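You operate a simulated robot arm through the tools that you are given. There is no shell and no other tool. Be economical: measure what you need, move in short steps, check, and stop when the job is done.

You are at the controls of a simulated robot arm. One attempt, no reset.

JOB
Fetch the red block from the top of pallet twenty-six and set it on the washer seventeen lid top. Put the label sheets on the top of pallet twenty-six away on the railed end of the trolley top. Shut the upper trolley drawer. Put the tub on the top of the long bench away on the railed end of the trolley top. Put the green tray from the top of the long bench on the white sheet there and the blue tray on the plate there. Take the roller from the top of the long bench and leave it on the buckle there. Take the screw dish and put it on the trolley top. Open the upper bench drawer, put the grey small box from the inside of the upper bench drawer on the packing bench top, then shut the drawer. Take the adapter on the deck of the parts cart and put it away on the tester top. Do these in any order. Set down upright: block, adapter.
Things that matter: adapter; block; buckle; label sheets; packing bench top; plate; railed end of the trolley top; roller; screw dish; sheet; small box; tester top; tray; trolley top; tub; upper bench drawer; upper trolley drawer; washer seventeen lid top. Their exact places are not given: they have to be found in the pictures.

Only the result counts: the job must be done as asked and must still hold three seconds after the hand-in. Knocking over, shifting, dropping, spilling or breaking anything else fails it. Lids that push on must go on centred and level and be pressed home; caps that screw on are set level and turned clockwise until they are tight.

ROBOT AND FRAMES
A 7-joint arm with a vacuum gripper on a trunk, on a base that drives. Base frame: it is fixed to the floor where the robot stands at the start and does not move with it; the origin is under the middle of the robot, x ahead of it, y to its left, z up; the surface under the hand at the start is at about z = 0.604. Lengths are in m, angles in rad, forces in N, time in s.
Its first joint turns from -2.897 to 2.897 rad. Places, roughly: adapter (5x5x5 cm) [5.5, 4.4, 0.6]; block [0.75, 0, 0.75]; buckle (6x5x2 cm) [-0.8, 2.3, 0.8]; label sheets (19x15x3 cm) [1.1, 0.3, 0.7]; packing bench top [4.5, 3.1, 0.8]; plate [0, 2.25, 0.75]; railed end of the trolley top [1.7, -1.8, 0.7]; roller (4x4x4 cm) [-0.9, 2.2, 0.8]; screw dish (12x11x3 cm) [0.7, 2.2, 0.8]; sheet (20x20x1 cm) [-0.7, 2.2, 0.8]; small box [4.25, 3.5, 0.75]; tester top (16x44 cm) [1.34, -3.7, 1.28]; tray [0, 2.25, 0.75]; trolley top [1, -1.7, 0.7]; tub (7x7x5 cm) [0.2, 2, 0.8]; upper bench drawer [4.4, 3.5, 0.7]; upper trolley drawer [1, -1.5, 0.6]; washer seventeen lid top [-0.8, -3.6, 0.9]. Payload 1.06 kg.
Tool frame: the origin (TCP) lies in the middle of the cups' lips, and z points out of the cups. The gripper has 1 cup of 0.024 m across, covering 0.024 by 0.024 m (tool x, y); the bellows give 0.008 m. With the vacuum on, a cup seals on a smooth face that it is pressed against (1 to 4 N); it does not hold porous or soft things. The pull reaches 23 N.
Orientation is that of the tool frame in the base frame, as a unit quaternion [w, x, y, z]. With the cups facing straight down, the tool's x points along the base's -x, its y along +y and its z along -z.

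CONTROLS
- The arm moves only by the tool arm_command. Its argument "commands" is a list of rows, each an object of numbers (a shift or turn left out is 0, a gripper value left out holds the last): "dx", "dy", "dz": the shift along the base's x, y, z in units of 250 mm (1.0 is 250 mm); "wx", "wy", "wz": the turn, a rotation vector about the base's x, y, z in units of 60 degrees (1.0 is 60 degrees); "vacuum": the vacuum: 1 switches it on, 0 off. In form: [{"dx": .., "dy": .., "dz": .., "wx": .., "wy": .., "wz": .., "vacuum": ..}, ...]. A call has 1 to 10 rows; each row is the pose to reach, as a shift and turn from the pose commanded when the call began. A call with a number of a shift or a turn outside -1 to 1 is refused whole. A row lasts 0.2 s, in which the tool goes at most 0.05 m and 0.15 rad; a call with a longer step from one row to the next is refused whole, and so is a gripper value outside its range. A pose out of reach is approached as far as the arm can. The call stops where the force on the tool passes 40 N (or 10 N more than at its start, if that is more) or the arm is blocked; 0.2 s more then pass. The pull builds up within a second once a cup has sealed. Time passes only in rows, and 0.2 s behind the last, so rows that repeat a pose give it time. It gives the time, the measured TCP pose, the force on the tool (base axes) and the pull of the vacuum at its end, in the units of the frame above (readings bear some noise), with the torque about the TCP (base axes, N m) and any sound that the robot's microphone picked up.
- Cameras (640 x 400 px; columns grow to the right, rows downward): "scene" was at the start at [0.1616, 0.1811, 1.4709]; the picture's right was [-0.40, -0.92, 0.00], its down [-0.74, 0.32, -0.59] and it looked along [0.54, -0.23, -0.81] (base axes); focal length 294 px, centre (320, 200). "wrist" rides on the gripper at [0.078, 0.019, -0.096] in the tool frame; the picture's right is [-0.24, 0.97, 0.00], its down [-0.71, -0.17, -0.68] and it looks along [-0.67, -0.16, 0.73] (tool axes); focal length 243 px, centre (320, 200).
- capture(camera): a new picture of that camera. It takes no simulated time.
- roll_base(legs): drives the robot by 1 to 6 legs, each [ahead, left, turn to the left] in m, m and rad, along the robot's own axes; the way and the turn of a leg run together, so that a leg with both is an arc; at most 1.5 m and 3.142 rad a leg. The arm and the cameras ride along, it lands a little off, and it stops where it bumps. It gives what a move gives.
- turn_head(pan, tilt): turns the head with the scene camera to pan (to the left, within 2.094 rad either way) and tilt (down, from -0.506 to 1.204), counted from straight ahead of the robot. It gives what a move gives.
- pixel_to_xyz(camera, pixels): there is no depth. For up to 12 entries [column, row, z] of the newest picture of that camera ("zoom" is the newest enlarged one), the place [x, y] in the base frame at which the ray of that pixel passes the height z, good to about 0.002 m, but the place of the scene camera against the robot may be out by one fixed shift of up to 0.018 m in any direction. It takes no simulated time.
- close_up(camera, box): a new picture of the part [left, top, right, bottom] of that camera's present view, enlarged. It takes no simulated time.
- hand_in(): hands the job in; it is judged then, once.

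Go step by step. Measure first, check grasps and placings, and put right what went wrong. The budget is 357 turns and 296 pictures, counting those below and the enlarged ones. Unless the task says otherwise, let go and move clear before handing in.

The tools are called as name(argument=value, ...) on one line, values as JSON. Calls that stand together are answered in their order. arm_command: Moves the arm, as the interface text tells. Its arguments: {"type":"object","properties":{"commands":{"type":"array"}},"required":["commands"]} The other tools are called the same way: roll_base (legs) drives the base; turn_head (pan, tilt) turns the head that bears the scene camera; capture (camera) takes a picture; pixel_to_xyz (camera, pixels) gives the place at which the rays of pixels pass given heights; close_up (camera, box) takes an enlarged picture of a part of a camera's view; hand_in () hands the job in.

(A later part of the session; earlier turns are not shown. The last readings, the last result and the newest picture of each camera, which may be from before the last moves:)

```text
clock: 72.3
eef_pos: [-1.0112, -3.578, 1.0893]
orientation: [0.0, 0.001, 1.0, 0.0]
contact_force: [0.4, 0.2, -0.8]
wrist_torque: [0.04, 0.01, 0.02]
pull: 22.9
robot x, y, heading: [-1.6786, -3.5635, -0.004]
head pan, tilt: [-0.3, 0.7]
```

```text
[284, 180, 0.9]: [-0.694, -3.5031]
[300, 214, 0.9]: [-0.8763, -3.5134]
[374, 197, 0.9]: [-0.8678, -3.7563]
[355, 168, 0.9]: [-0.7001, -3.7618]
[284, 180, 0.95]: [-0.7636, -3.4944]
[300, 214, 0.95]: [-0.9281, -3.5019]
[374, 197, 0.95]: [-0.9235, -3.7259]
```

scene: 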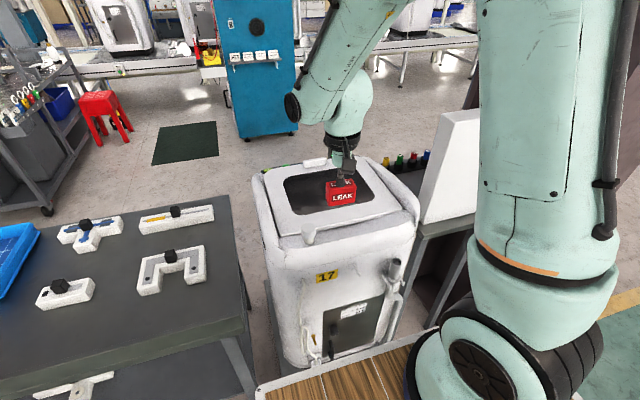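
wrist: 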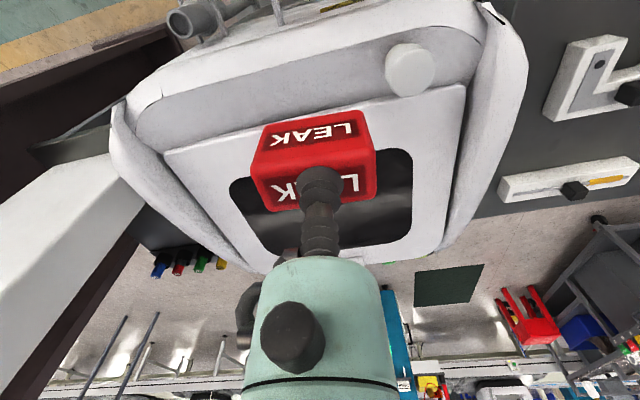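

The lid window spans x −0.885…−0.70, y −3.75…−3.49 at z ≈ 0.91. I move over the centre (−0.79, −3.62) and lower to 0.98.

arm_command(commands=[{"dx": 0.18, "dy": -0.03}, {"dx": 0.36, "dy": -0.06}, {"dx": 0.54, "dy": -0.1}, {"dx": 0.72, "dy": -0.14}, {"dx": 0.88, "dy": -0.17}, {"dx": 0.88, "dy": -0.17, "dz": -0.15}, {"dx": 0.88, "dy": -0.17, "dz": -0.3}, {"dx": 0.88, "dy": -0.17, "dz": -0.43}, {"dx": 0.88, "dy": -0.17, "dz": -0.43}])

capture(camera="wrist")

close_up(camera="scene", box=[230, 120, 430, 270])

```text
clock: 74.3
eef_pos: [-0.7924, -3.6191, 0.9833]
orientation: [0.0, 0.001, 1.0, 0.0]
contact_force: [0.4, -0.8, -0.4]
wrist_torque: [0.02, 0.0, 0.0]
pull: 23.6
robot x, y, heading: [-1.6753, -3.5658, -0.004]
head pan, tilt: [-0.3, 0.7]
```

```text
258 pictures are left
```

wrist: 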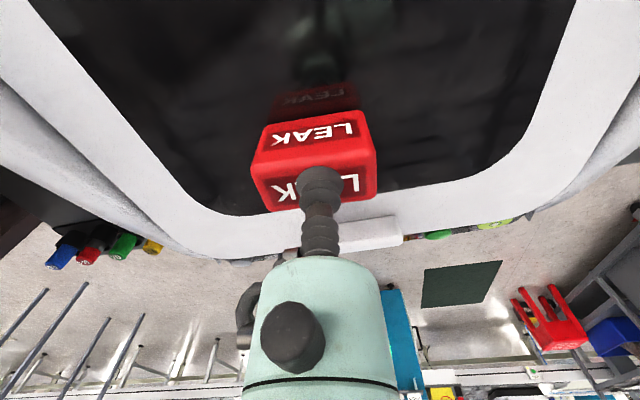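

```text
2.67 times, centred on (330, 195) of scene
```

zoom: 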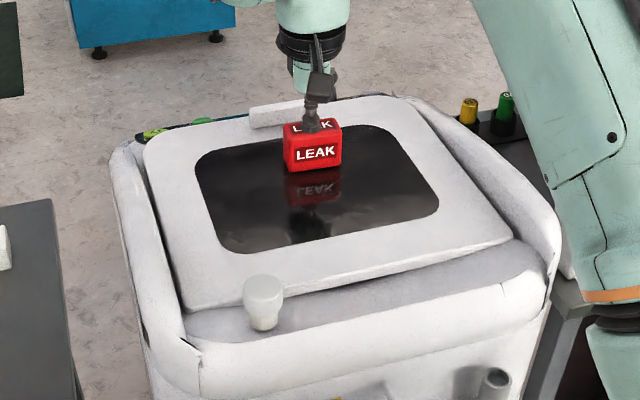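

The reflection below the block shows a gap of a couple of cm. I lower gently.

arm_command(commands=[{"dz": -0.04}, {"dz": -0.06}, {"dz": -0.08}])

arm_command(commands=[{"dz": -0.016}, {"dz": -0.032}])

```text
clock: 74.9
eef_pos: [-0.7894, -3.6206, 0.9726]
orientation: [0.005, 0.0, 1.0, 0.0]
contact_force: [-1.2, 0.2, 18.2]
wrist_torque: [0.01, -0.1, 0.01]
pull: 22.5
robot x, y, heading: [-1.6808, -3.5639, -0.0]
head pan, tilt: [-0.3, 0.7]
stopped in row 3: the force on the tool passed its limit at 46 N (the readings are from after the stop); the commanded pose is now the measured one
```

```text
clock: 75.4
eef_pos: [-0.7869, -3.6197, 0.9726]
orientation: [0.007, 0.0, 1.0, -0.002]
contact_force: [-0.5, 0.8, 17.4]
wrist_torque: [0.05, -0.04, -0.01]
pull: 23.4
robot x, y, heading: [-1.6765, -3.5654, -0.001]
head pan, tilt: [-0.3, 0.7]
stopped in row 2: the force on the tool passed its limit at 46 N (the readings are from after the stop); the commanded pose is now the measured one
```

The block is down at z 0.9726. I release and lift.

arm_command(commands=[{"dz": 0.01, "vacuum": 0}, {"dz": 0.01, "vacuum": 0}, {"dz": 0.01, "vacuum": 0}, {"dz": 0.01, "vacuum": 0}, {"dz": 0.01, "vacuum": 0}, {"dz": 0.01, "vacuum": 0}, {"dz": 0.06}, {"dz": 0.2}, {"dz": 0.4}, {"dz": 0.5}])

close_up(camera="scene", box=[230, 120, 430, 270])

capture(camera="wrist")

```text
clock: 77.6
eef_pos: [-0.788, -3.6211, 1.0964]
orientation: [0.006, 0.0, 1.0, 0.001]
contact_force: [-0.1, -0.5, -0.8]
wrist_torque: [0.01, -0.02, -0.01]
pull: 0.0
robot x, y, heading: [-1.6808, -3.5689, -0.003]
head pan, tilt: [-0.3, 0.7]
```

```text
2.67 times, centred on (330, 195) of scene
```

zoom: 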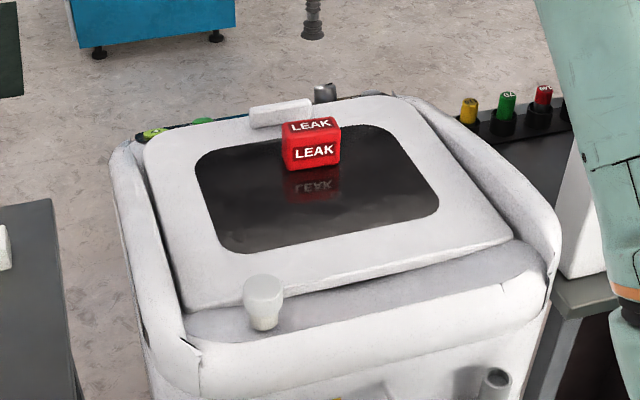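

```text
255 pictures are left
```

wrist: 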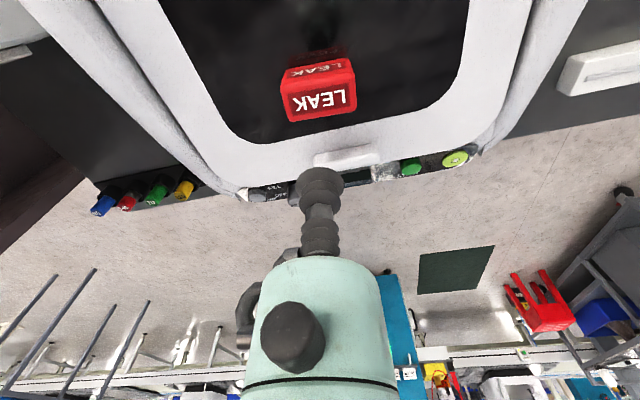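

The block stands upright on the lid. I back away and use the wrist camera over my own right deck edge to learn my true width for the narrower spots.

roll_base(legs=[[-0.5, 0, 0]])

arm_command(commands=[{"dx": -0.16, "dy": -0.1}, {"dx": -0.32, "dy": -0.2}, {"dx": -0.48, "dy": -0.3}, {"dx": -0.64, "dy": -0.4}, {"dx": -0.8, "dy": -0.5}, {"dx": -0.95, "dy": -0.6}, {"dx": -1.0, "dy": -0.75}, {"dx": -1.0, "dy": -0.9}, {"dx": -1.0, "dy": -1.0}, {"dx": -1.0, "dy": -1.0}])

arm_command(commands=[{"dx": -0.1, "dy": -0.15}, {"dx": -0.2, "dy": -0.3}, {"dx": -0.3, "dy": -0.45}, {"dx": -0.42, "dy": -0.6}, {"dx": -0.54, "dy": -0.75}, {"dx": -0.68, "dy": -0.88}, {"dx": -0.8, "dy": -1.0}, {"dx": -0.98, "dy": -1.0}, {"dx": -1.0, "dy": -1.0}])

capture(camera="wrist")

```text
clock: 80.5
eef_pos: [-1.2943, -3.623, 1.0951]
orientation: [0.005, 0.002, 1.0, -0.001]
contact_force: [0.5, -0.3, 0.1]
wrist_torque: [-0.03, -0.04, 0.0]
pull: 0.1
robot x, y, heading: [-2.1823, -3.5629, -0.006]
head pan, tilt: [-0.3, 0.7]
```

```text
clock: 82.7
eef_pos: [-1.5436, -3.873, 1.0955]
orientation: [0.005, 0.001, 1.0, 0.0]
contact_force: [-0.2, 0.4, -0.4]
wrist_torque: [0.0, 0.01, -0.01]
pull: 0.1
robot x, y, heading: [-2.1857, -3.561, -0.006]
head pan, tilt: [-0.3, 0.7]
```

```text
clock: 84.7
eef_pos: [-1.7958, -4.1248, 1.0966]
orientation: [0.007, 0.002, 1.0, 0.0]
contact_force: [0.9, -0.4, 0.0]
wrist_torque: [-0.01, 0.05, -0.01]
pull: 0.0
robot x, y, heading: [-2.1837, -3.5638, -0.009]
head pan, tilt: [-0.3, 0.7]
```

```text
254 pictures are left
```

wrist: 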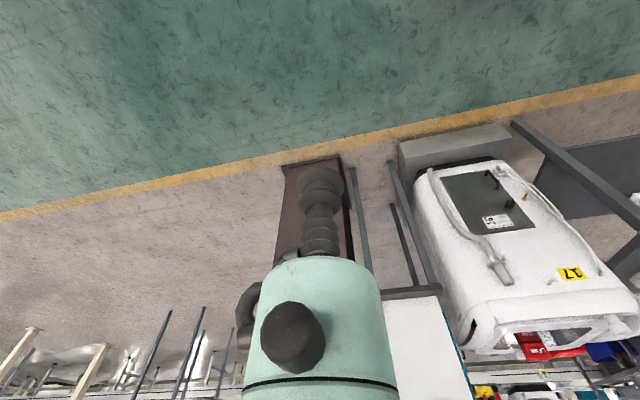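

I go further back so the deck's front-right corner comes into view.

arm_command(commands=[{"dx": -0.18, "dy": 0.0}, {"dx": -0.36}, {"dx": -0.54}, {"dx": -0.72}, {"dx": -0.9}, {"dx": -1.0}, {"dx": -1.0}])

arm_command(commands=[{"dx": -0.18}, {"dx": -0.36}, {"dx": -0.54}, {"dx": -0.54}])

capture(camera="wrist")

turn_head(pan=-1.0, tilt=1.1)

capture(camera="scene")

```text
clock: 86.3
eef_pos: [-2.0443, -4.1238, 1.0967]
orientation: [0.007, 0.002, 1.0, 0.001]
contact_force: [0.9, 0.7, 0.3]
wrist_torque: [0.03, 0.01, -0.02]
pull: 0.1
robot x, y, heading: [-2.1788, -3.5638, -0.009]
head pan, tilt: [-0.3, 0.7]
```

```text
clock: 87.3
eef_pos: [-2.1793, -4.1207, 1.096]
orientation: [0.005, 0.002, 1.0, 0.001]
contact_force: [-0.2, 0.6, 0.2]
wrist_torque: [-0.01, 0.02, -0.01]
pull: 0.1
robot x, y, heading: [-2.1849, -3.5626, -0.01]
head pan, tilt: [-0.3, 0.7]
```

```text
253 pictures are left
```

wrist: 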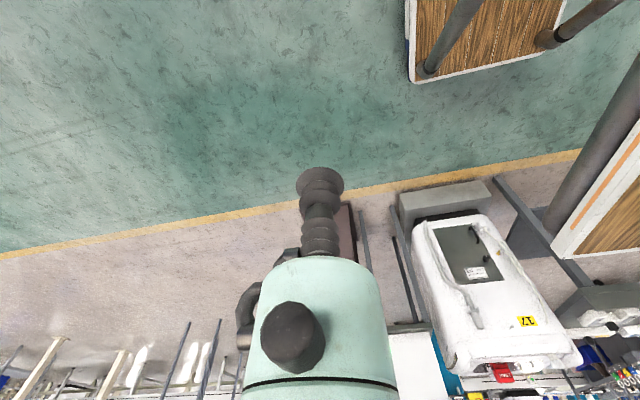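

```text
clock: 88.4
eef_pos: [-2.1789, -4.1201, 1.0971]
orientation: [0.006, 0.001, 1.0, 0.001]
contact_force: [0.3, -0.8, -0.6]
wrist_torque: [0.0, 0.02, 0.03]
pull: 0.2
robot x, y, heading: [-2.1845, -3.5672, -0.001]
head pan, tilt: [-1.0, 1.1]
```

```text
252 pictures are left
```

scene: 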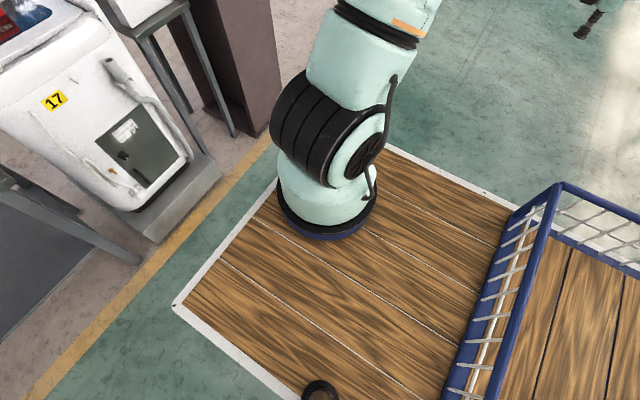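

The cart has a lower deck (corner at (410,82)) and an upper deck (edge at (555,250)). I measure the corners in both pictures.

pixel_to_xyz(camera="wrist", pixels=[[410, 82, 0.2], [410, 82, 0.3], [550, 250, 0.5], [550, 250, 0.6], [550, 250, 0.65], [550, 250, 0.7], [638, 125, 0.6], [638, 125, 0.65], [565, 55, 0.2]])

pixel_to_xyz(camera="scene", pixels=[[175, 305, 0.5], [175, 305, 0.6], [175, 305, 0.65], [175, 305, 0.7], [395, 145, 0.6], [300, 398, 0.6], [487, 190, 0.6]])

```text
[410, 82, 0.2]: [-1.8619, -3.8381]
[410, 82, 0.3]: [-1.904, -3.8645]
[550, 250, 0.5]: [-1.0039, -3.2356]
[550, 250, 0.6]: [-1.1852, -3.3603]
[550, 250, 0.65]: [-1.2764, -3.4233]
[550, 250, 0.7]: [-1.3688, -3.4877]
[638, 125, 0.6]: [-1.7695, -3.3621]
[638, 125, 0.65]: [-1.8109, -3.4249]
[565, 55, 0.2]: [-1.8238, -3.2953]
```

```text
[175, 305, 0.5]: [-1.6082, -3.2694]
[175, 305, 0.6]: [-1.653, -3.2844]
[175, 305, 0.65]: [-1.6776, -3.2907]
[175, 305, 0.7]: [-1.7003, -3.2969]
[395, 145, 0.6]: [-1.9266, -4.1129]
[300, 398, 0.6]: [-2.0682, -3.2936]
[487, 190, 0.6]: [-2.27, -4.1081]
```

I enlarge the confusing right part of the wrist view.

close_up(camera="wrist", box=[380, 0, 640, 270])

turn_head(pan=-1.7, tilt=0.8)

capture(camera="scene")

```text
1.48 times, centred on (510, 135) of wrist
```

zoom: 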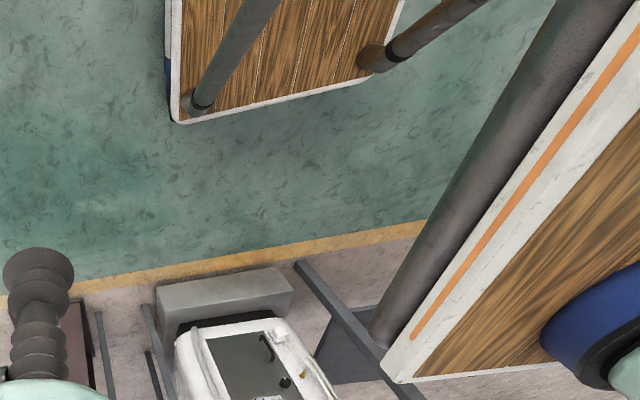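

```text
clock: 89.5
eef_pos: [-2.1784, -4.1206, 1.0964]
orientation: [0.005, 0.002, 1.0, 0.0]
contact_force: [0.2, -0.1, 0.3]
wrist_torque: [0.0, -0.01, -0.01]
pull: 0.0
robot x, y, heading: [-2.1806, -3.5644, -0.003]
head pan, tilt: [-1.7, 0.799]
```

```text
250 pictures are left
```

scene: 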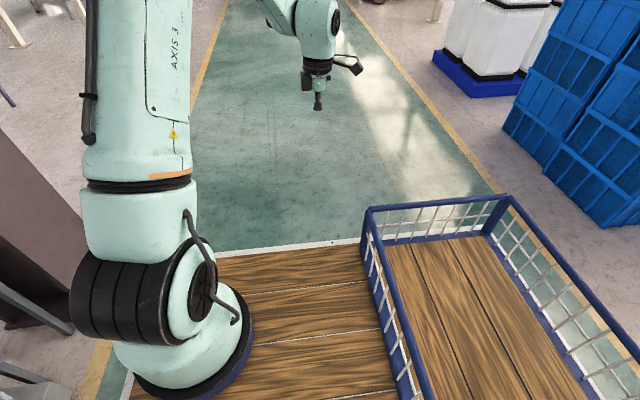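

Now it fits: my upper deck is at z ≈ 0.96 with only about ±0.26 m width and ±0.35 m length, so the aisles are easy. I fold the arm to the front and drive to the long bench.

arm_command(commands=[{"dx": 0.18}, {"dx": 0.36}, {"dx": 0.54}, {"dx": 0.72, "dy": 0.02}, {"dx": 0.88, "dy": 0.1}, {"dx": 1.0, "dy": 0.22}, {"dx": 1.0, "dy": 0.4}, {"dx": 1.0, "dy": 0.4}])

arm_command(commands=[{"dx": 0.12, "dy": 0.12}, {"dx": 0.24, "dy": 0.25}, {"dx": 0.36, "dy": 0.38}, {"dx": 0.48, "dy": 0.5}, {"dx": 0.6, "dy": 0.64}, {"dx": 0.72, "dy": 0.78}, {"dx": 0.8, "dy": 0.94}, {"dx": 0.8, "dy": 1.0}, {"dx": 0.8, "dy": 1.0}])

roll_base(legs=[[0, 1.5, 0], [0, 1.5, 0], [0, 1.45, 0], [0.5, 0, 0], [0, 0, 1.571]])

turn_head(pan=-0.3, tilt=0.4)

capture(camera="scene")

```text
clock: 91.3
eef_pos: [-1.9289, -4.0212, 1.0944]
orientation: [0.005, 0.002, 1.0, -0.001]
contact_force: [0.0, 0.1, 1.2]
wrist_torque: [0.01, 0.01, -0.01]
pull: 0.1
robot x, y, heading: [-2.185, -3.5646, -0.0]
head pan, tilt: [-1.7, 0.799]
```

```text
clock: 93.3
eef_pos: [-1.7301, -3.7713, 1.0952]
orientation: [0.005, 0.002, 1.0, -0.001]
contact_force: [-0.4, -0.2, 0.0]
wrist_torque: [-0.02, 0.01, 0.01]
pull: 0.1
out of reach, approached as far as the arm can: row 5
robot x, y, heading: [-2.1831, -3.5686, -0.008]
head pan, tilt: [-1.7, 0.799]
```

```text
clock: 120.8
eef_pos: [-1.5147, 1.3192, 1.0964]
orientation: [0.005, -0.704, 0.71, 0.004]
contact_force: [-0.1, -1.0, 0.7]
wrist_torque: [0.01, 0.0, 0.0]
pull: 0.0
robot x, y, heading: [-1.7262, 0.8665, 1.558]
head pan, tilt: [-1.7, 0.799]
```

```text
clock: 122.3
eef_pos: [-1.5152, 1.3188, 1.0959]
orientation: [0.004, -0.704, 0.71, 0.004]
contact_force: [-0.6, -0.4, -0.2]
wrist_torque: [0.03, 0.0, 0.03]
pull: 0.0
robot x, y, heading: [-1.7253, 0.8693, 1.564]
head pan, tilt: [-0.3, 0.4]
```

```text
249 pictures are left
```

scene: 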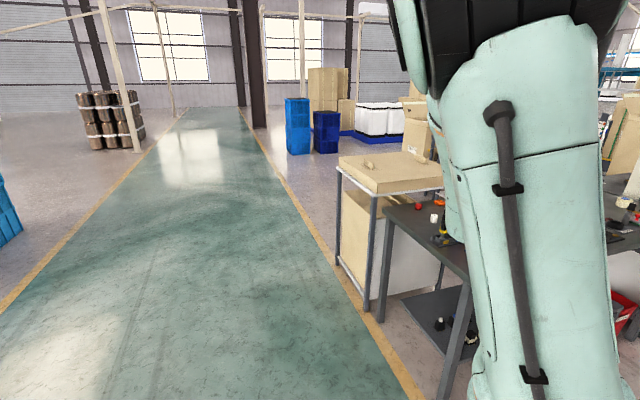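

The bench is to the front-right. I move right 1.2 m and shift the arm aside to the right for a clear view.

roll_base(legs=[[0, -1.2, 0.01]])

turn_head(pan=0.0, tilt=0.6)

capture(camera="scene")

capture(camera="wrist")

```text
clock: 128.3
eef_pos: [-0.324, 1.3103, 1.0968]
orientation: [0.005, -0.705, 0.709, 0.005]
contact_force: [0.8, -0.2, 0.3]
wrist_torque: [0.04, 0.01, -0.02]
pull: 0.0
robot x, y, heading: [-0.5324, 0.8583, 1.568]
head pan, tilt: [-0.3, 0.4]
```

```text
clock: 129.1
eef_pos: [-0.3247, 1.3117, 1.0954]
orientation: [0.004, -0.705, 0.709, 0.004]
contact_force: [0.6, -0.3, -0.8]
wrist_torque: [0.03, -0.05, -0.01]
pull: 0.2
robot x, y, heading: [-0.5319, 0.8608, 1.568]
head pan, tilt: [0.0, 0.6]
```

```text
248 pictures are left
```

scene: 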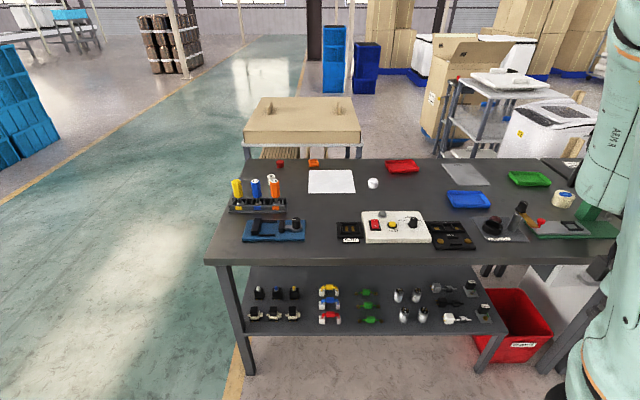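

```text
247 pictures are left
```

wrist: 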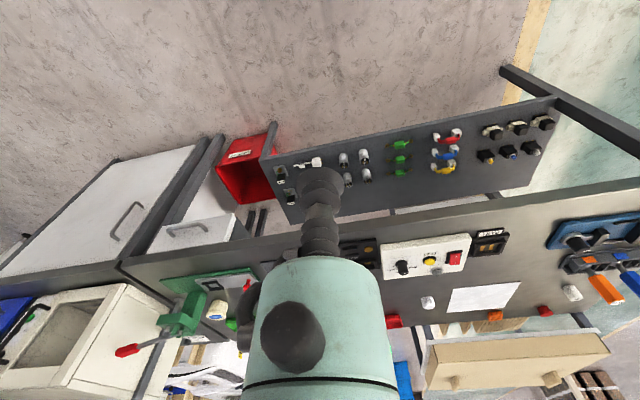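

Good view. I enlarge the back of the bench to identify items.

close_up(camera="scene", box=[225, 145, 415, 265])

pixel_to_xyz(camera="zoom", pixels=[[180, 62, 0.78], [300, 55, 0.78], [495, 125, 0.78], [275, 160, 0.78], [440, 155, 0.78], [425, 85, 0.78], [300, 85, 0.78], [590, 75, 0.78], [110, 190, 0.8], [75, 320, 0.78]])

close_up(camera="scene", box=[410, 145, 630, 265])

```text
3.33 times, centred on (320, 205) of scene
```

zoom: 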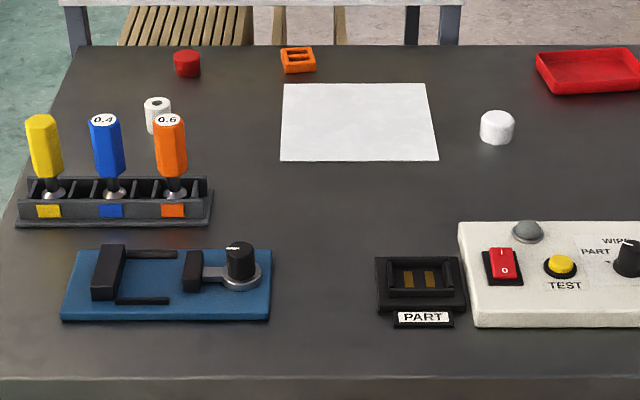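

```text
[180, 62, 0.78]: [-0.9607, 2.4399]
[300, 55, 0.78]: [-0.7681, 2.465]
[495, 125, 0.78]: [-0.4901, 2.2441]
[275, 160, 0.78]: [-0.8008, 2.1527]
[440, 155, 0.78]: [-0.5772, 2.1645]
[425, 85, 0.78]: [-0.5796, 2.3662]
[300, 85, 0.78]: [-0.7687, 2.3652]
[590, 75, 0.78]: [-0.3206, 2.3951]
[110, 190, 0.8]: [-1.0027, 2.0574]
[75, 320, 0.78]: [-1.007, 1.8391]
```

```text
2.91 times, centred on (520, 205) of scene
```

zoom: 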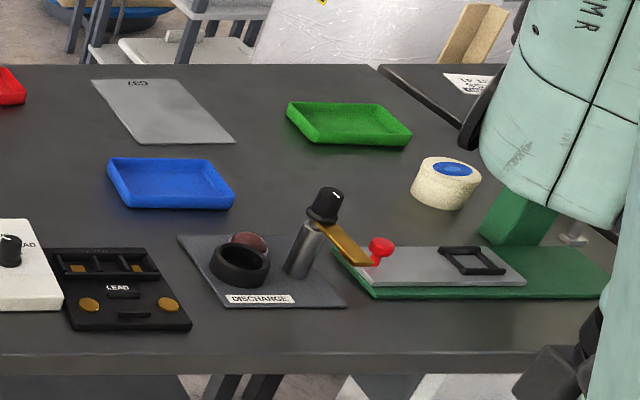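

The trays, plate, sheet, tub and orange buckle are identified. I check the bench's front edge and view the left end more closely with the wrist after moving nearer.

pixel_to_xyz(camera="scene", pixels=[[207, 260, 0.78], [600, 262, 0.78], [248, 373, 0.0], [245, 333, 0.3], [250, 160, 0.78]])

roll_base(legs=[[0.3, 0.2, 0]])

capture(camera="wrist")

capture(camera="scene")

```text
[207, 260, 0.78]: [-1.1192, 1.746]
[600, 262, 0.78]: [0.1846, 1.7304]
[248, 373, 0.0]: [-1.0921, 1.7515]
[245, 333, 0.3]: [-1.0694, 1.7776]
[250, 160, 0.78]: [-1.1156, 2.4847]
```

```text
clock: 131.4
eef_pos: [-0.5166, 1.6069, 1.0953]
orientation: [0.005, -0.705, 0.709, 0.004]
contact_force: [0.4, -0.2, 0.2]
wrist_torque: [-0.02, 0.04, -0.01]
pull: 0.1
robot x, y, heading: [-0.7243, 1.1547, 1.558]
head pan, tilt: [0.0, 0.6]
```

```text
244 pictures are left
```

wrist: 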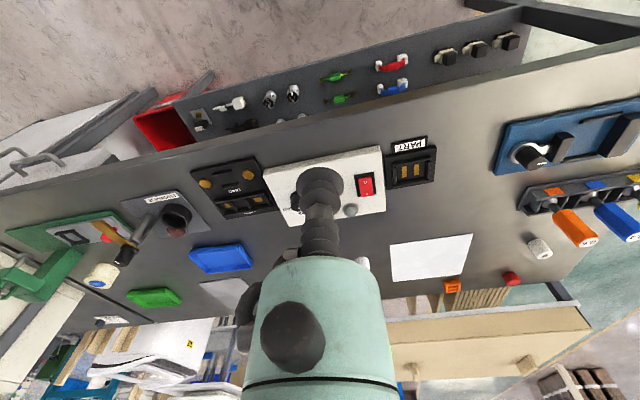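

```text
243 pictures are left
```

scene: 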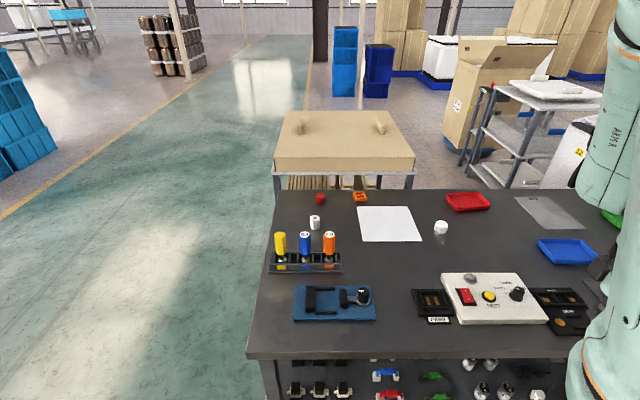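

I triangulate the table height with the sheet's corners, and get buckle and roller positions.

pixel_to_xyz(camera="wrist", pixels=[[391, 243, 0.78], [472, 234, 0.78], [466, 276, 0.78], [391, 243, 0.74], [472, 234, 0.74], [453, 288, 0.78], [512, 279, 0.78], [540, 250, 0.78]])

pixel_to_xyz(camera="scene", pixels=[[422, 240, 0.78], [366, 241, 0.78], [358, 206, 0.78], [422, 240, 0.74], [366, 241, 0.74], [361, 198, 0.78], [320, 201, 0.78], [315, 228, 0.78]])

close_up(camera="scene", box=[270, 180, 380, 250])

close_up(camera="wrist", box=[430, 220, 590, 310])

```text
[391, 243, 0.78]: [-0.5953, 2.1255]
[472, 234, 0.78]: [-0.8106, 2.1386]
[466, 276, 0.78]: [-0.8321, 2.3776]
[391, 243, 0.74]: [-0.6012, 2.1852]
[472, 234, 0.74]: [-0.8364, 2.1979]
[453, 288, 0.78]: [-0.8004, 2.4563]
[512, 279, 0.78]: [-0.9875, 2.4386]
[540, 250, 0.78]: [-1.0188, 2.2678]
```

```text
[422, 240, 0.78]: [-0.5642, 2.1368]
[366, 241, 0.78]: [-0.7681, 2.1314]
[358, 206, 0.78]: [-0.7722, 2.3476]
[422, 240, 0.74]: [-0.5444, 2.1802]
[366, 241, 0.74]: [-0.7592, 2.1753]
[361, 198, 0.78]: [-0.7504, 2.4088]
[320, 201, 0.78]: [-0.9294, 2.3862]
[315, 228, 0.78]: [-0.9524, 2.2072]
```

```text
5.71 times, centred on (325, 215) of scene
```

zoom: 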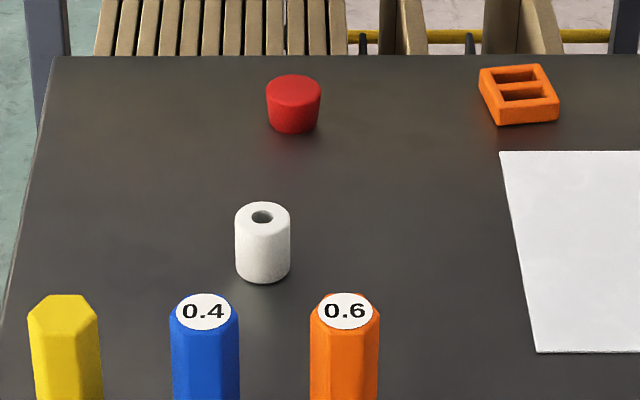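

```text
4.00 times, centred on (510, 265) of wrist
```

zoom: 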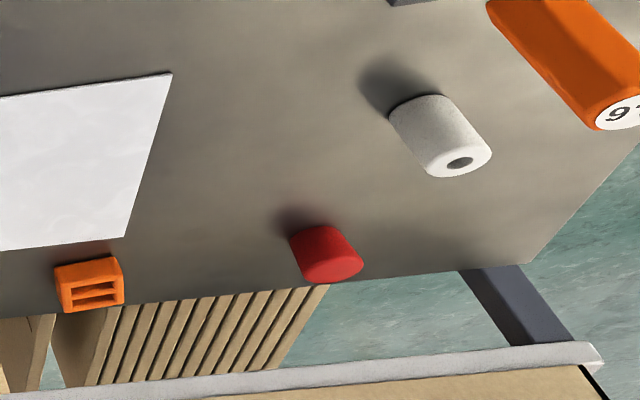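

Table top is at z ≈ 0.80. The white tube with a small hole at about (−0.965, 2.18) is the roller; the buckle is at about (−0.78, 2.385), best reached from the bench's left end. I drive there.

roll_base(legs=[[0, 1.0, 0.01], [1.0, 0, 0], [0, 0, -1.571]])

turn_head(pan=0.0, tilt=0.7)

capture(camera="scene")

capture(camera="wrist")

```text
clock: 145.3
eef_pos: [-1.2888, 1.9692, 1.096]
orientation: [0.006, -0.014, 1.0, 0.0]
contact_force: [-0.3, 0.1, 0.0]
wrist_torque: [-0.02, -0.03, 0.02]
pull: 0.0
robot x, y, heading: [-1.7487, 2.1665, 0.03]
head pan, tilt: [0.0, 0.6]
```

```text
clock: 145.9
eef_pos: [-1.2883, 1.9701, 1.0954]
orientation: [0.007, -0.014, 1.0, 0.0]
contact_force: [0.4, -0.1, 0.1]
wrist_torque: [-0.01, -0.04, -0.03]
pull: 0.1
robot x, y, heading: [-1.7461, 2.1656, 0.034]
head pan, tilt: [0.0, 0.7]
```

```text
240 pictures are left
```

scene: 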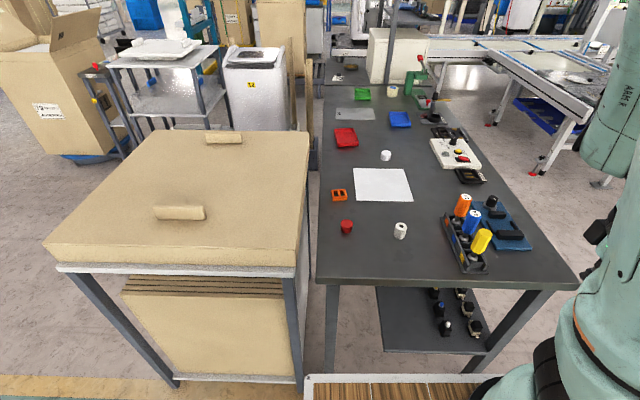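

```text
239 pictures are left
```

wrist: 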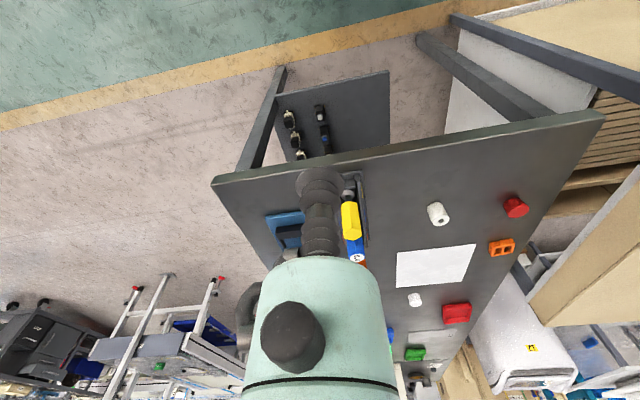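

All small items are visible. I move 0.2 m closer and bring the tool toward the roller.

roll_base(legs=[[0.2, 0, -0.03]])

arm_command(commands=[{"dy": 0.15}, {"dy": 0.3}, {"dy": 0.45}, {"dy": 0.6}, {"dy": 0.75, "dz": -0.1}, {"dy": 0.84, "dz": -0.28}, {"dy": 0.84, "dz": -0.4}, {"dy": 0.84, "dz": -0.4}])

capture(camera="wrist")

capture(camera="scene")

```text
clock: 147.5
eef_pos: [-1.0943, 1.9572, 1.0962]
orientation: [0.006, 0.002, 1.0, 0.0]
contact_force: [-0.6, -0.5, -1.1]
wrist_torque: [-0.01, 0.0, 0.0]
pull: 0.1
robot x, y, heading: [-1.546, 2.1637, -0.004]
head pan, tilt: [0.0, 0.7]
```

```text
refused: row 6 steps farther than a row can; nothing moved
```

```text
238 pictures are left
```

wrist: 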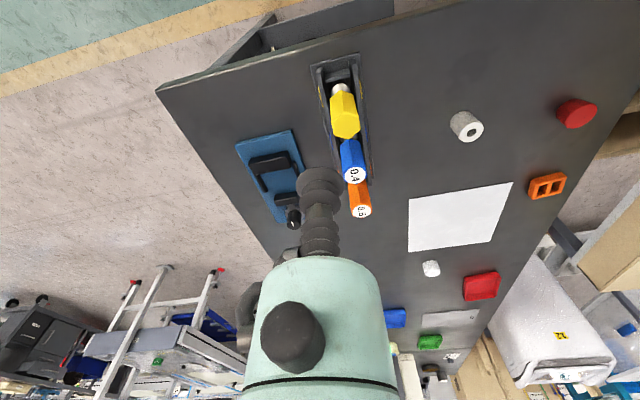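

```text
237 pictures are left
```

scene: 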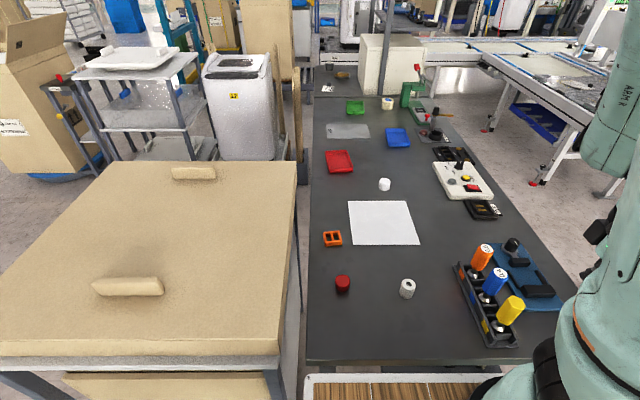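

I measure roller, buckle, sheet from both cameras at their heights.

pixel_to_xyz(camera="wrist", pixels=[[474, 131, 0.84], [458, 115, 0.8], [548, 187, 0.82], [533, 200, 0.8], [408, 251, 0.8], [490, 243, 0.8], [512, 184, 0.8], [408, 200, 0.8]])

pixel_to_xyz(camera="scene", pixels=[[407, 282, 0.84], [405, 299, 0.8], [333, 237, 0.82], [324, 246, 0.8], [353, 245, 0.8], [419, 244, 0.8], [407, 200, 0.8], [349, 201, 0.8]])

close_up(camera="wrist", box=[430, 80, 610, 210])

```text
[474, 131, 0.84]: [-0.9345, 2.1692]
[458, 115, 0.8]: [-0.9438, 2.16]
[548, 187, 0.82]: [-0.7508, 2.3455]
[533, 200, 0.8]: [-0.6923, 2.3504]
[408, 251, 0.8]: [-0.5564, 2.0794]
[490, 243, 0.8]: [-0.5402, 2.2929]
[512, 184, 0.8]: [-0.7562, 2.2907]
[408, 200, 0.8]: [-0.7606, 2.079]
```

```text
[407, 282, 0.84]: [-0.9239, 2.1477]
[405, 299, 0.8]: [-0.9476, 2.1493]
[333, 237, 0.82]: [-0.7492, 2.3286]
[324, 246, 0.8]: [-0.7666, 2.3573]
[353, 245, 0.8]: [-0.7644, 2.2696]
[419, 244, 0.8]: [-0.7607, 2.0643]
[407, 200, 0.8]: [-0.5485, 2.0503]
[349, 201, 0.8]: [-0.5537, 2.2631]
```

```text
3.08 times, centred on (520, 145) of wrist
```

zoom: 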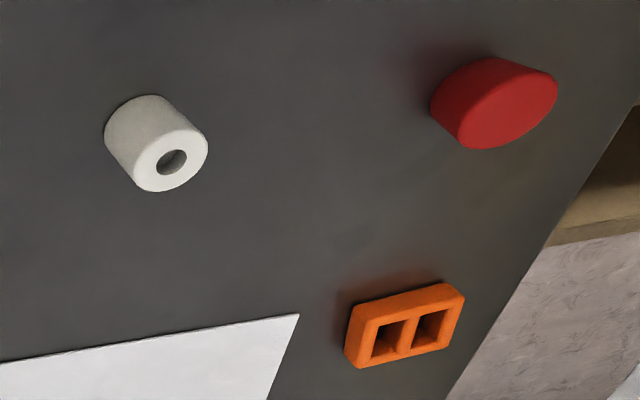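

Roller top at about (−0.934, 2.169). I go above it at z 0.93 and check with the wrist camera.

arm_command(commands=[{"dy": 0.18}, {"dx": 0.06, "dy": 0.36}, {"dx": 0.12, "dy": 0.54}, {"dx": 0.22, "dy": 0.7}, {"dx": 0.36, "dy": 0.8}, {"dx": 0.5, "dy": 0.84}, {"dx": 0.5, "dy": 0.84, "dz": -0.18}, {"dx": 0.5, "dy": 0.84, "dz": -0.36}, {"dx": 0.5, "dy": 0.84, "dz": -0.5}, {"dx": 0.5, "dy": 0.84, "dz": -0.5}])

capture(camera="wrist")

```text
clock: 149.7
eef_pos: [-0.9693, 2.1683, 0.9694]
orientation: [0.006, 0.002, 1.0, 0.0]
contact_force: [0.5, -0.2, -0.7]
wrist_torque: [-0.02, -0.03, -0.01]
pull: 0.1
robot x, y, heading: [-1.5457, 2.1662, -0.011]
head pan, tilt: [0.0, 0.7]
```

```text
235 pictures are left
```

wrist: 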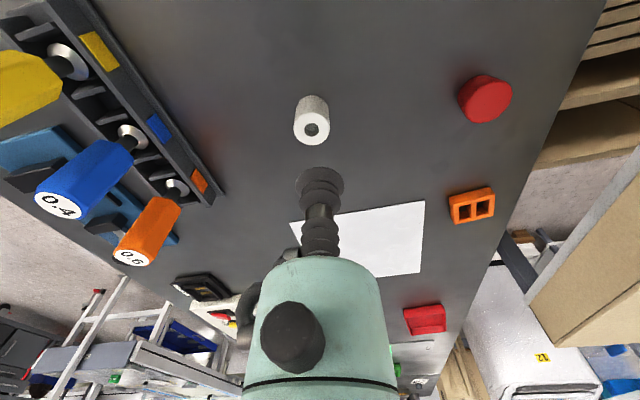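

close_up(camera="wrist", box=[280, 85, 360, 215])

pixel_to_xyz(camera="wrist", pixels=[[311, 128, 0.84], [311, 128, 0.85], [295, 105, 0.8], [328, 105, 0.8], [311, 97, 0.8], [471, 206, 0.82], [471, 206, 0.83], [315, 145, 0.84]])

```text
3.08 times, centred on (320, 150) of wrist
```

zoom: 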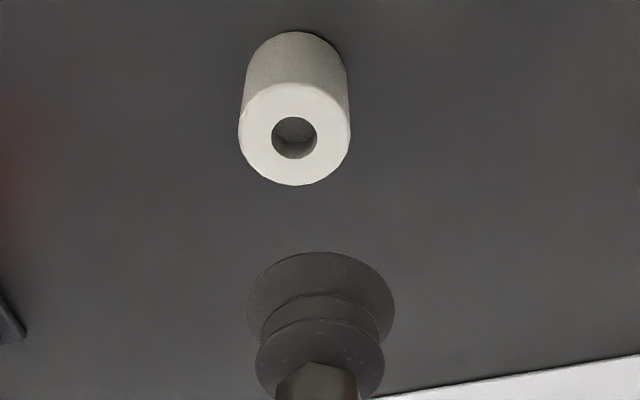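

```text
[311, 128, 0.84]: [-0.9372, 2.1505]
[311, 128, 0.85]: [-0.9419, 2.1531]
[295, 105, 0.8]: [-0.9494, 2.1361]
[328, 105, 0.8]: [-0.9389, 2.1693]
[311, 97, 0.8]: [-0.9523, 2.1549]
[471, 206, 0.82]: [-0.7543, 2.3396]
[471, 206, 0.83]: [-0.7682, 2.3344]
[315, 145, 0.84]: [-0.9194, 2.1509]
```

Triangulation: roller top is at (−0.950, 2.155), z ≈ 0.866, so the bench top is ≈ 0.826. I centre over it and come down to 0.875.

arm_command(commands=[{"dx": 0.078, "dy": -0.053}, {"dx": 0.078, "dy": -0.053, "dz": -0.18}, {"dx": 0.078, "dy": -0.053, "dz": -0.3}, {"dx": 0.078, "dy": -0.053, "dz": -0.36}, {"dx": 0.078, "dy": -0.053, "dz": -0.36}])

capture(camera="wrist")

close_up(camera="scene", box=[350, 220, 460, 310])

```text
clock: 150.9
eef_pos: [-0.9489, 2.1536, 0.881]
orientation: [0.006, 0.002, 1.0, -0.001]
contact_force: [-0.5, -0.8, -0.3]
wrist_torque: [0.01, 0.0, 0.03]
pull: 0.0
robot x, y, heading: [-1.5488, 2.1663, -0.008]
head pan, tilt: [0.0, 0.7]
```

```text
233 pictures are left
```

wrist: 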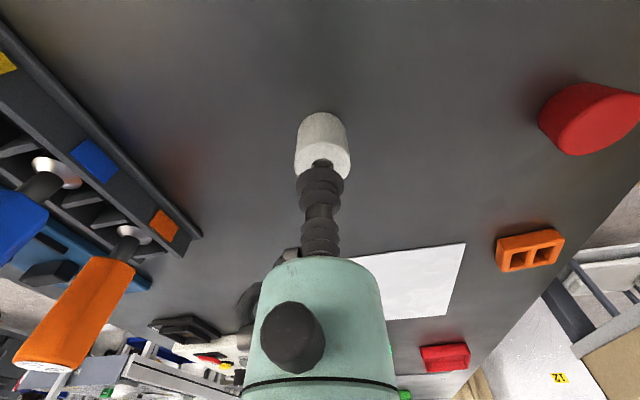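

```text
4.44 times, centred on (405, 265) of scene
```

zoom: 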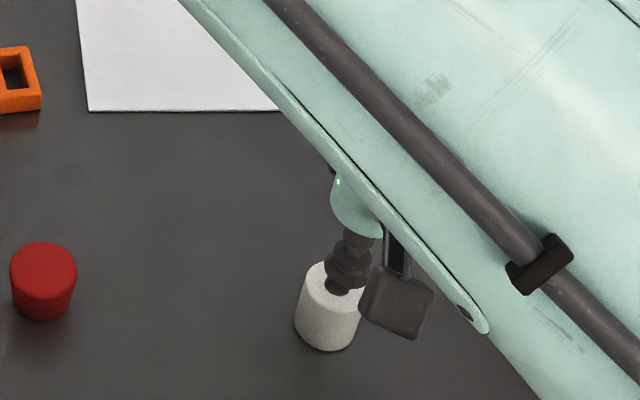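

Aligned over the roller. I lower gently with the vacuum on.

arm_command(commands=[{"dz": -0.02, "vacuum": 1}, {"dz": -0.036, "vacuum": 1}, {"dz": -0.048, "vacuum": 1}, {"dz": -0.048, "vacuum": 1}])

```text
clock: 151.9
eef_pos: [-0.9497, 2.1532, 0.8707]
orientation: [0.006, 0.003, 1.0, 0.0]
contact_force: [0.0, 0.2, -0.3]
wrist_torque: [0.02, 0.02, 0.04]
pull: 0.1
robot x, y, heading: [-1.5511, 2.1667, -0.008]
head pan, tilt: [0.0, 0.7]
```

arm_command(commands=[{"dz": -0.012}, {"dz": -0.02}, {"dz": -0.028}, {"dz": -0.028}, {"dz": -0.028}])

```text
clock: 153.1
eef_pos: [-0.9503, 2.154, 0.8609]
orientation: [0.007, 0.003, 1.0, 0.0]
contact_force: [-0.2, 0.4, -0.3]
wrist_torque: [0.0, -0.01, 0.0]
pull: 23.0
robot x, y, heading: [-1.5473, 2.1653, -0.007]
head pan, tilt: [0.0, 0.7]
```

Sealed at 23 N. I lift and move over the buckle, then check.

arm_command(commands=[{"dz": 0.1}, {"dz": 0.25}, {"dz": 0.4}, {"dx": 0.12, "dy": 0.13, "dz": 0.4}, {"dx": 0.24, "dy": 0.26, "dz": 0.4}, {"dx": 0.36, "dy": 0.4, "dz": 0.4}, {"dx": 0.42, "dy": 0.54, "dz": 0.4}, {"dx": 0.42, "dy": 0.67, "dz": 0.4}, {"dx": 0.42, "dy": 0.67, "dz": 0.4}])

capture(camera="wrist")

capture(camera="scene")

```text
clock: 155.1
eef_pos: [-0.8445, 2.3219, 0.9634]
orientation: [0.006, 0.002, 1.0, -0.001]
contact_force: [0.0, 0.6, -0.9]
wrist_torque: [0.01, -0.01, 0.01]
pull: 23.0
robot x, y, heading: [-1.5499, 2.1681, -0.008]
head pan, tilt: [0.0, 0.7]
```

```text
231 pictures are left
```

wrist: 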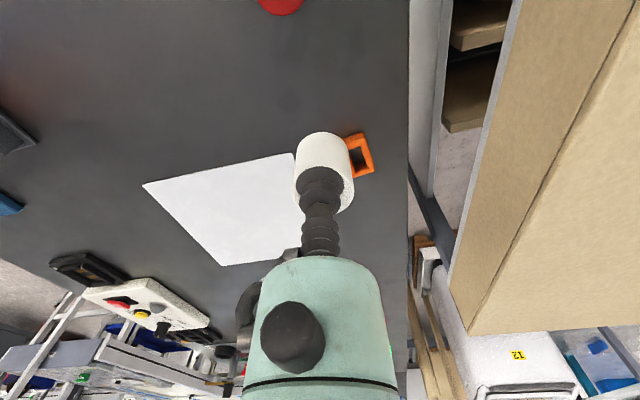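

```text
230 pictures are left
```

scene: 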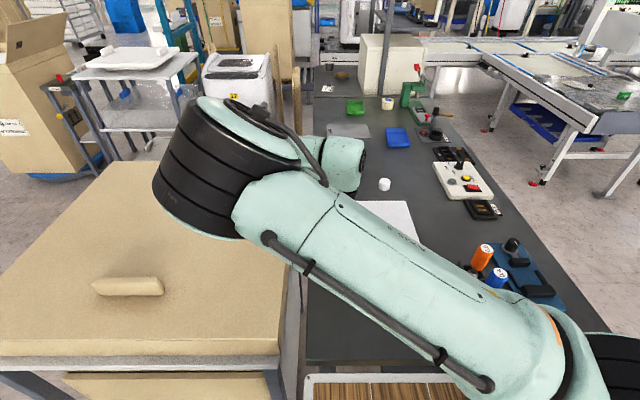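

The buckle's visible corners are at (365,133) and (374,172); I measure.

close_up(camera="wrist", box=[270, 110, 410, 210])

pixel_to_xyz(camera="zoom", pixels=[[430, 118, 0.845], [475, 272, 0.845], [370, 300, 0.845], [340, 130, 0.845], [425, 105, 0.826]])

```text
4.00 times, centred on (340, 160) of wrist
```

zoom: 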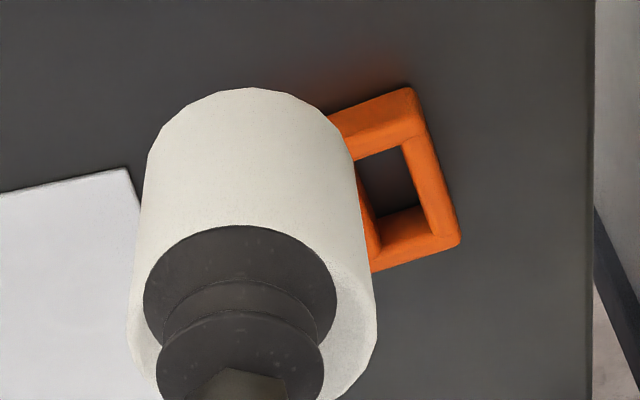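

```text
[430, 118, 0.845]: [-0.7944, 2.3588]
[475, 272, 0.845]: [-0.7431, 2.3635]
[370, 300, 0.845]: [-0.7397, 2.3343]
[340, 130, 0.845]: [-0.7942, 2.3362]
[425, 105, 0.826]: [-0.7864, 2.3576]
```

Buckle centre about (−0.777, 2.326). I go above and descend to just over contact.

arm_command(commands=[{"dx": 0.14, "dy": 0.01}, {"dx": 0.27, "dy": 0.016}, {"dx": 0.27, "dy": 0.016, "dz": -0.13}, {"dx": 0.27, "dy": 0.016, "dz": -0.25}, {"dx": 0.27, "dy": 0.016, "dz": -0.25}])

close_up(camera="wrist", box=[230, 80, 430, 220])

```text
clock: 156.3
eef_pos: [-0.7768, 2.3223, 0.8994]
orientation: [0.005, 0.003, 1.0, 0.001]
contact_force: [-0.1, 0.3, -1.5]
wrist_torque: [-0.03, 0.02, 0.04]
pull: 22.8
robot x, y, heading: [-1.5492, 2.164, -0.01]
head pan, tilt: [0.0, 0.7]
```

```text
2.86 times, centred on (330, 150) of wrist
```

zoom: 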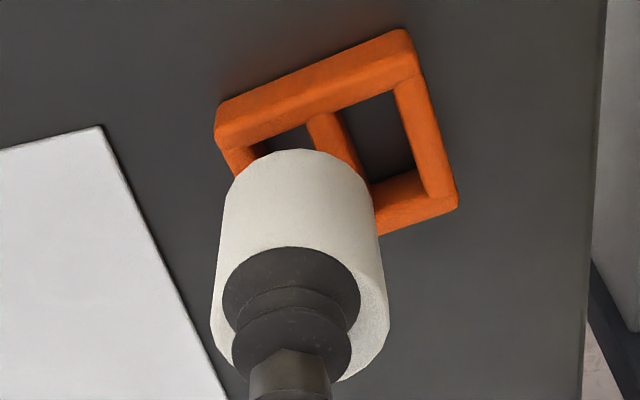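

pixel_to_xyz(camera="zoom", pixels=[[218, 130, 0.846], [413, 72, 0.846], [456, 208, 0.846], [385, 232, 0.846], [330, 115, 0.846], [295, 400, 0.899], [233, 180, 0.859], [365, 178, 0.859]])

```text
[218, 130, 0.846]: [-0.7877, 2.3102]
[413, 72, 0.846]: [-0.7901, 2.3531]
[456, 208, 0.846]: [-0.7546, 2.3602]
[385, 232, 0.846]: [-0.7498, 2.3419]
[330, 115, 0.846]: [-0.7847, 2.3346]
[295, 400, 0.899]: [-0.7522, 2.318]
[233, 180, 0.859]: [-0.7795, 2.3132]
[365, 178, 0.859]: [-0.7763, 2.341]
```

I shift a few mm (dx +5, dy +8 mm) and lower in small steps.

arm_command(commands=[{"dx": 0.02, "dy": 0.032}, {"dx": 0.02, "dy": 0.032, "dz": -0.016}, {"dx": 0.02, "dy": 0.032, "dz": -0.028}, {"dx": 0.02, "dy": 0.032, "dz": -0.04}, {"dx": 0.02, "dy": 0.032, "dz": -0.04}])

```text
clock: 157.5
eef_pos: [-0.7736, 2.3323, 0.8892]
orientation: [0.006, 0.002, 1.0, 0.0]
contact_force: [1.0, 0.4, -0.6]
wrist_torque: [-0.02, 0.04, -0.01]
pull: 23.0
robot x, y, heading: [-1.5432, 2.1632, -0.002]
head pan, tilt: [0.0, 0.7]
```

arm_command(commands=[{"dz": -0.008}, {"dz": -0.016}, {"dz": -0.016}])

```text
clock: 158.3
eef_pos: [-0.7724, 2.3336, 0.8862]
orientation: [0.007, 0.002, 1.0, 0.0]
contact_force: [-0.1, 0.0, -1.6]
wrist_torque: [-0.03, 0.0, -0.02]
pull: 22.9
robot x, y, heading: [-1.5492, 2.1667, -0.006]
head pan, tilt: [0.0, 0.7]
```

arm_command(commands=[{"dz": -0.01}, {"dz": -0.02}, {"dz": -0.02}])

close_up(camera="wrist", box=[230, 80, 430, 220])

```text
clock: 159.1
eef_pos: [-0.7721, 2.3329, 0.8789]
orientation: [0.006, 0.003, 1.0, 0.0]
contact_force: [0.3, -0.5, -0.4]
wrist_torque: [0.04, 0.0, 0.01]
pull: 22.9
robot x, y, heading: [-1.5474, 2.1645, -0.01]
head pan, tilt: [0.0, 0.7]
```

```text
2.86 times, centred on (330, 150) of wrist
```

zoom: 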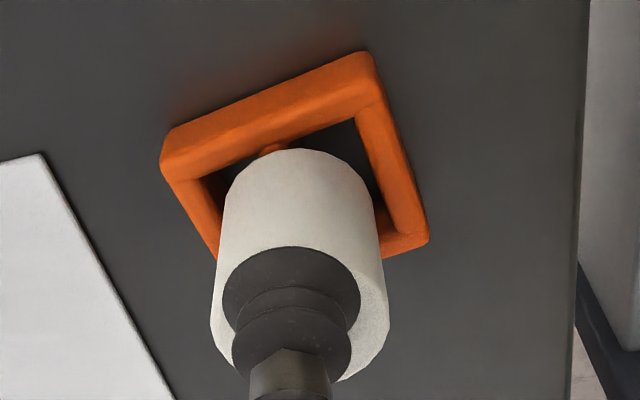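

Well centred. I continue down.

arm_command(commands=[{"dz": -0.01}, {"dz": -0.018}, {"dz": -0.018}])

```text
clock: 159.9
eef_pos: [-0.7733, 2.334, 0.8758]
orientation: [0.006, 0.002, 1.0, 0.0]
contact_force: [0.8, -0.5, 11.1]
wrist_torque: [0.02, -0.08, 0.01]
pull: 23.0
robot x, y, heading: [-1.5453, 2.1663, -0.003]
head pan, tilt: [0.0, 0.7]
```

Contact at 11 N. I release and rise.

arm_command(commands=[{"dz": 0.008, "vacuum": 0}, {"dz": 0.008}, {"dz": 0.008}, {"dz": 0.008}, {"dz": 0.008}, {"dz": 0.008}, {"dz": 0.05}, {"dz": 0.2}, {"dz": 0.4}, {"dz": 0.5}])

capture(camera="wrist")

```text
clock: 162.1
eef_pos: [-0.7719, 2.3307, 1.0026]
orientation: [0.005, 0.003, 1.0, -0.002]
contact_force: [0.4, -0.5, -0.4]
wrist_torque: [-0.03, 0.0, -0.01]
pull: 0.1
robot x, y, heading: [-1.5489, 2.1652, -0.005]
head pan, tilt: [0.0, 0.7]
```

```text
226 pictures are left
```

wrist: 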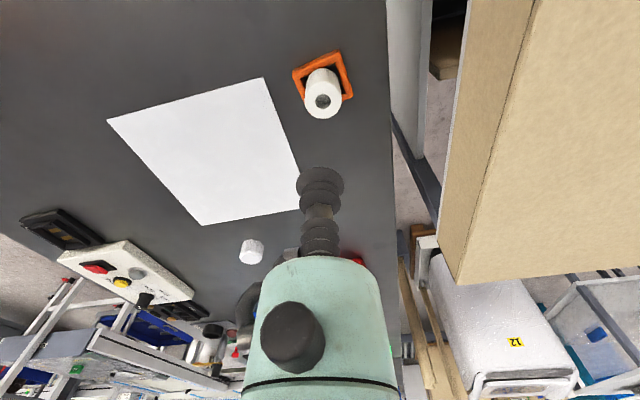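

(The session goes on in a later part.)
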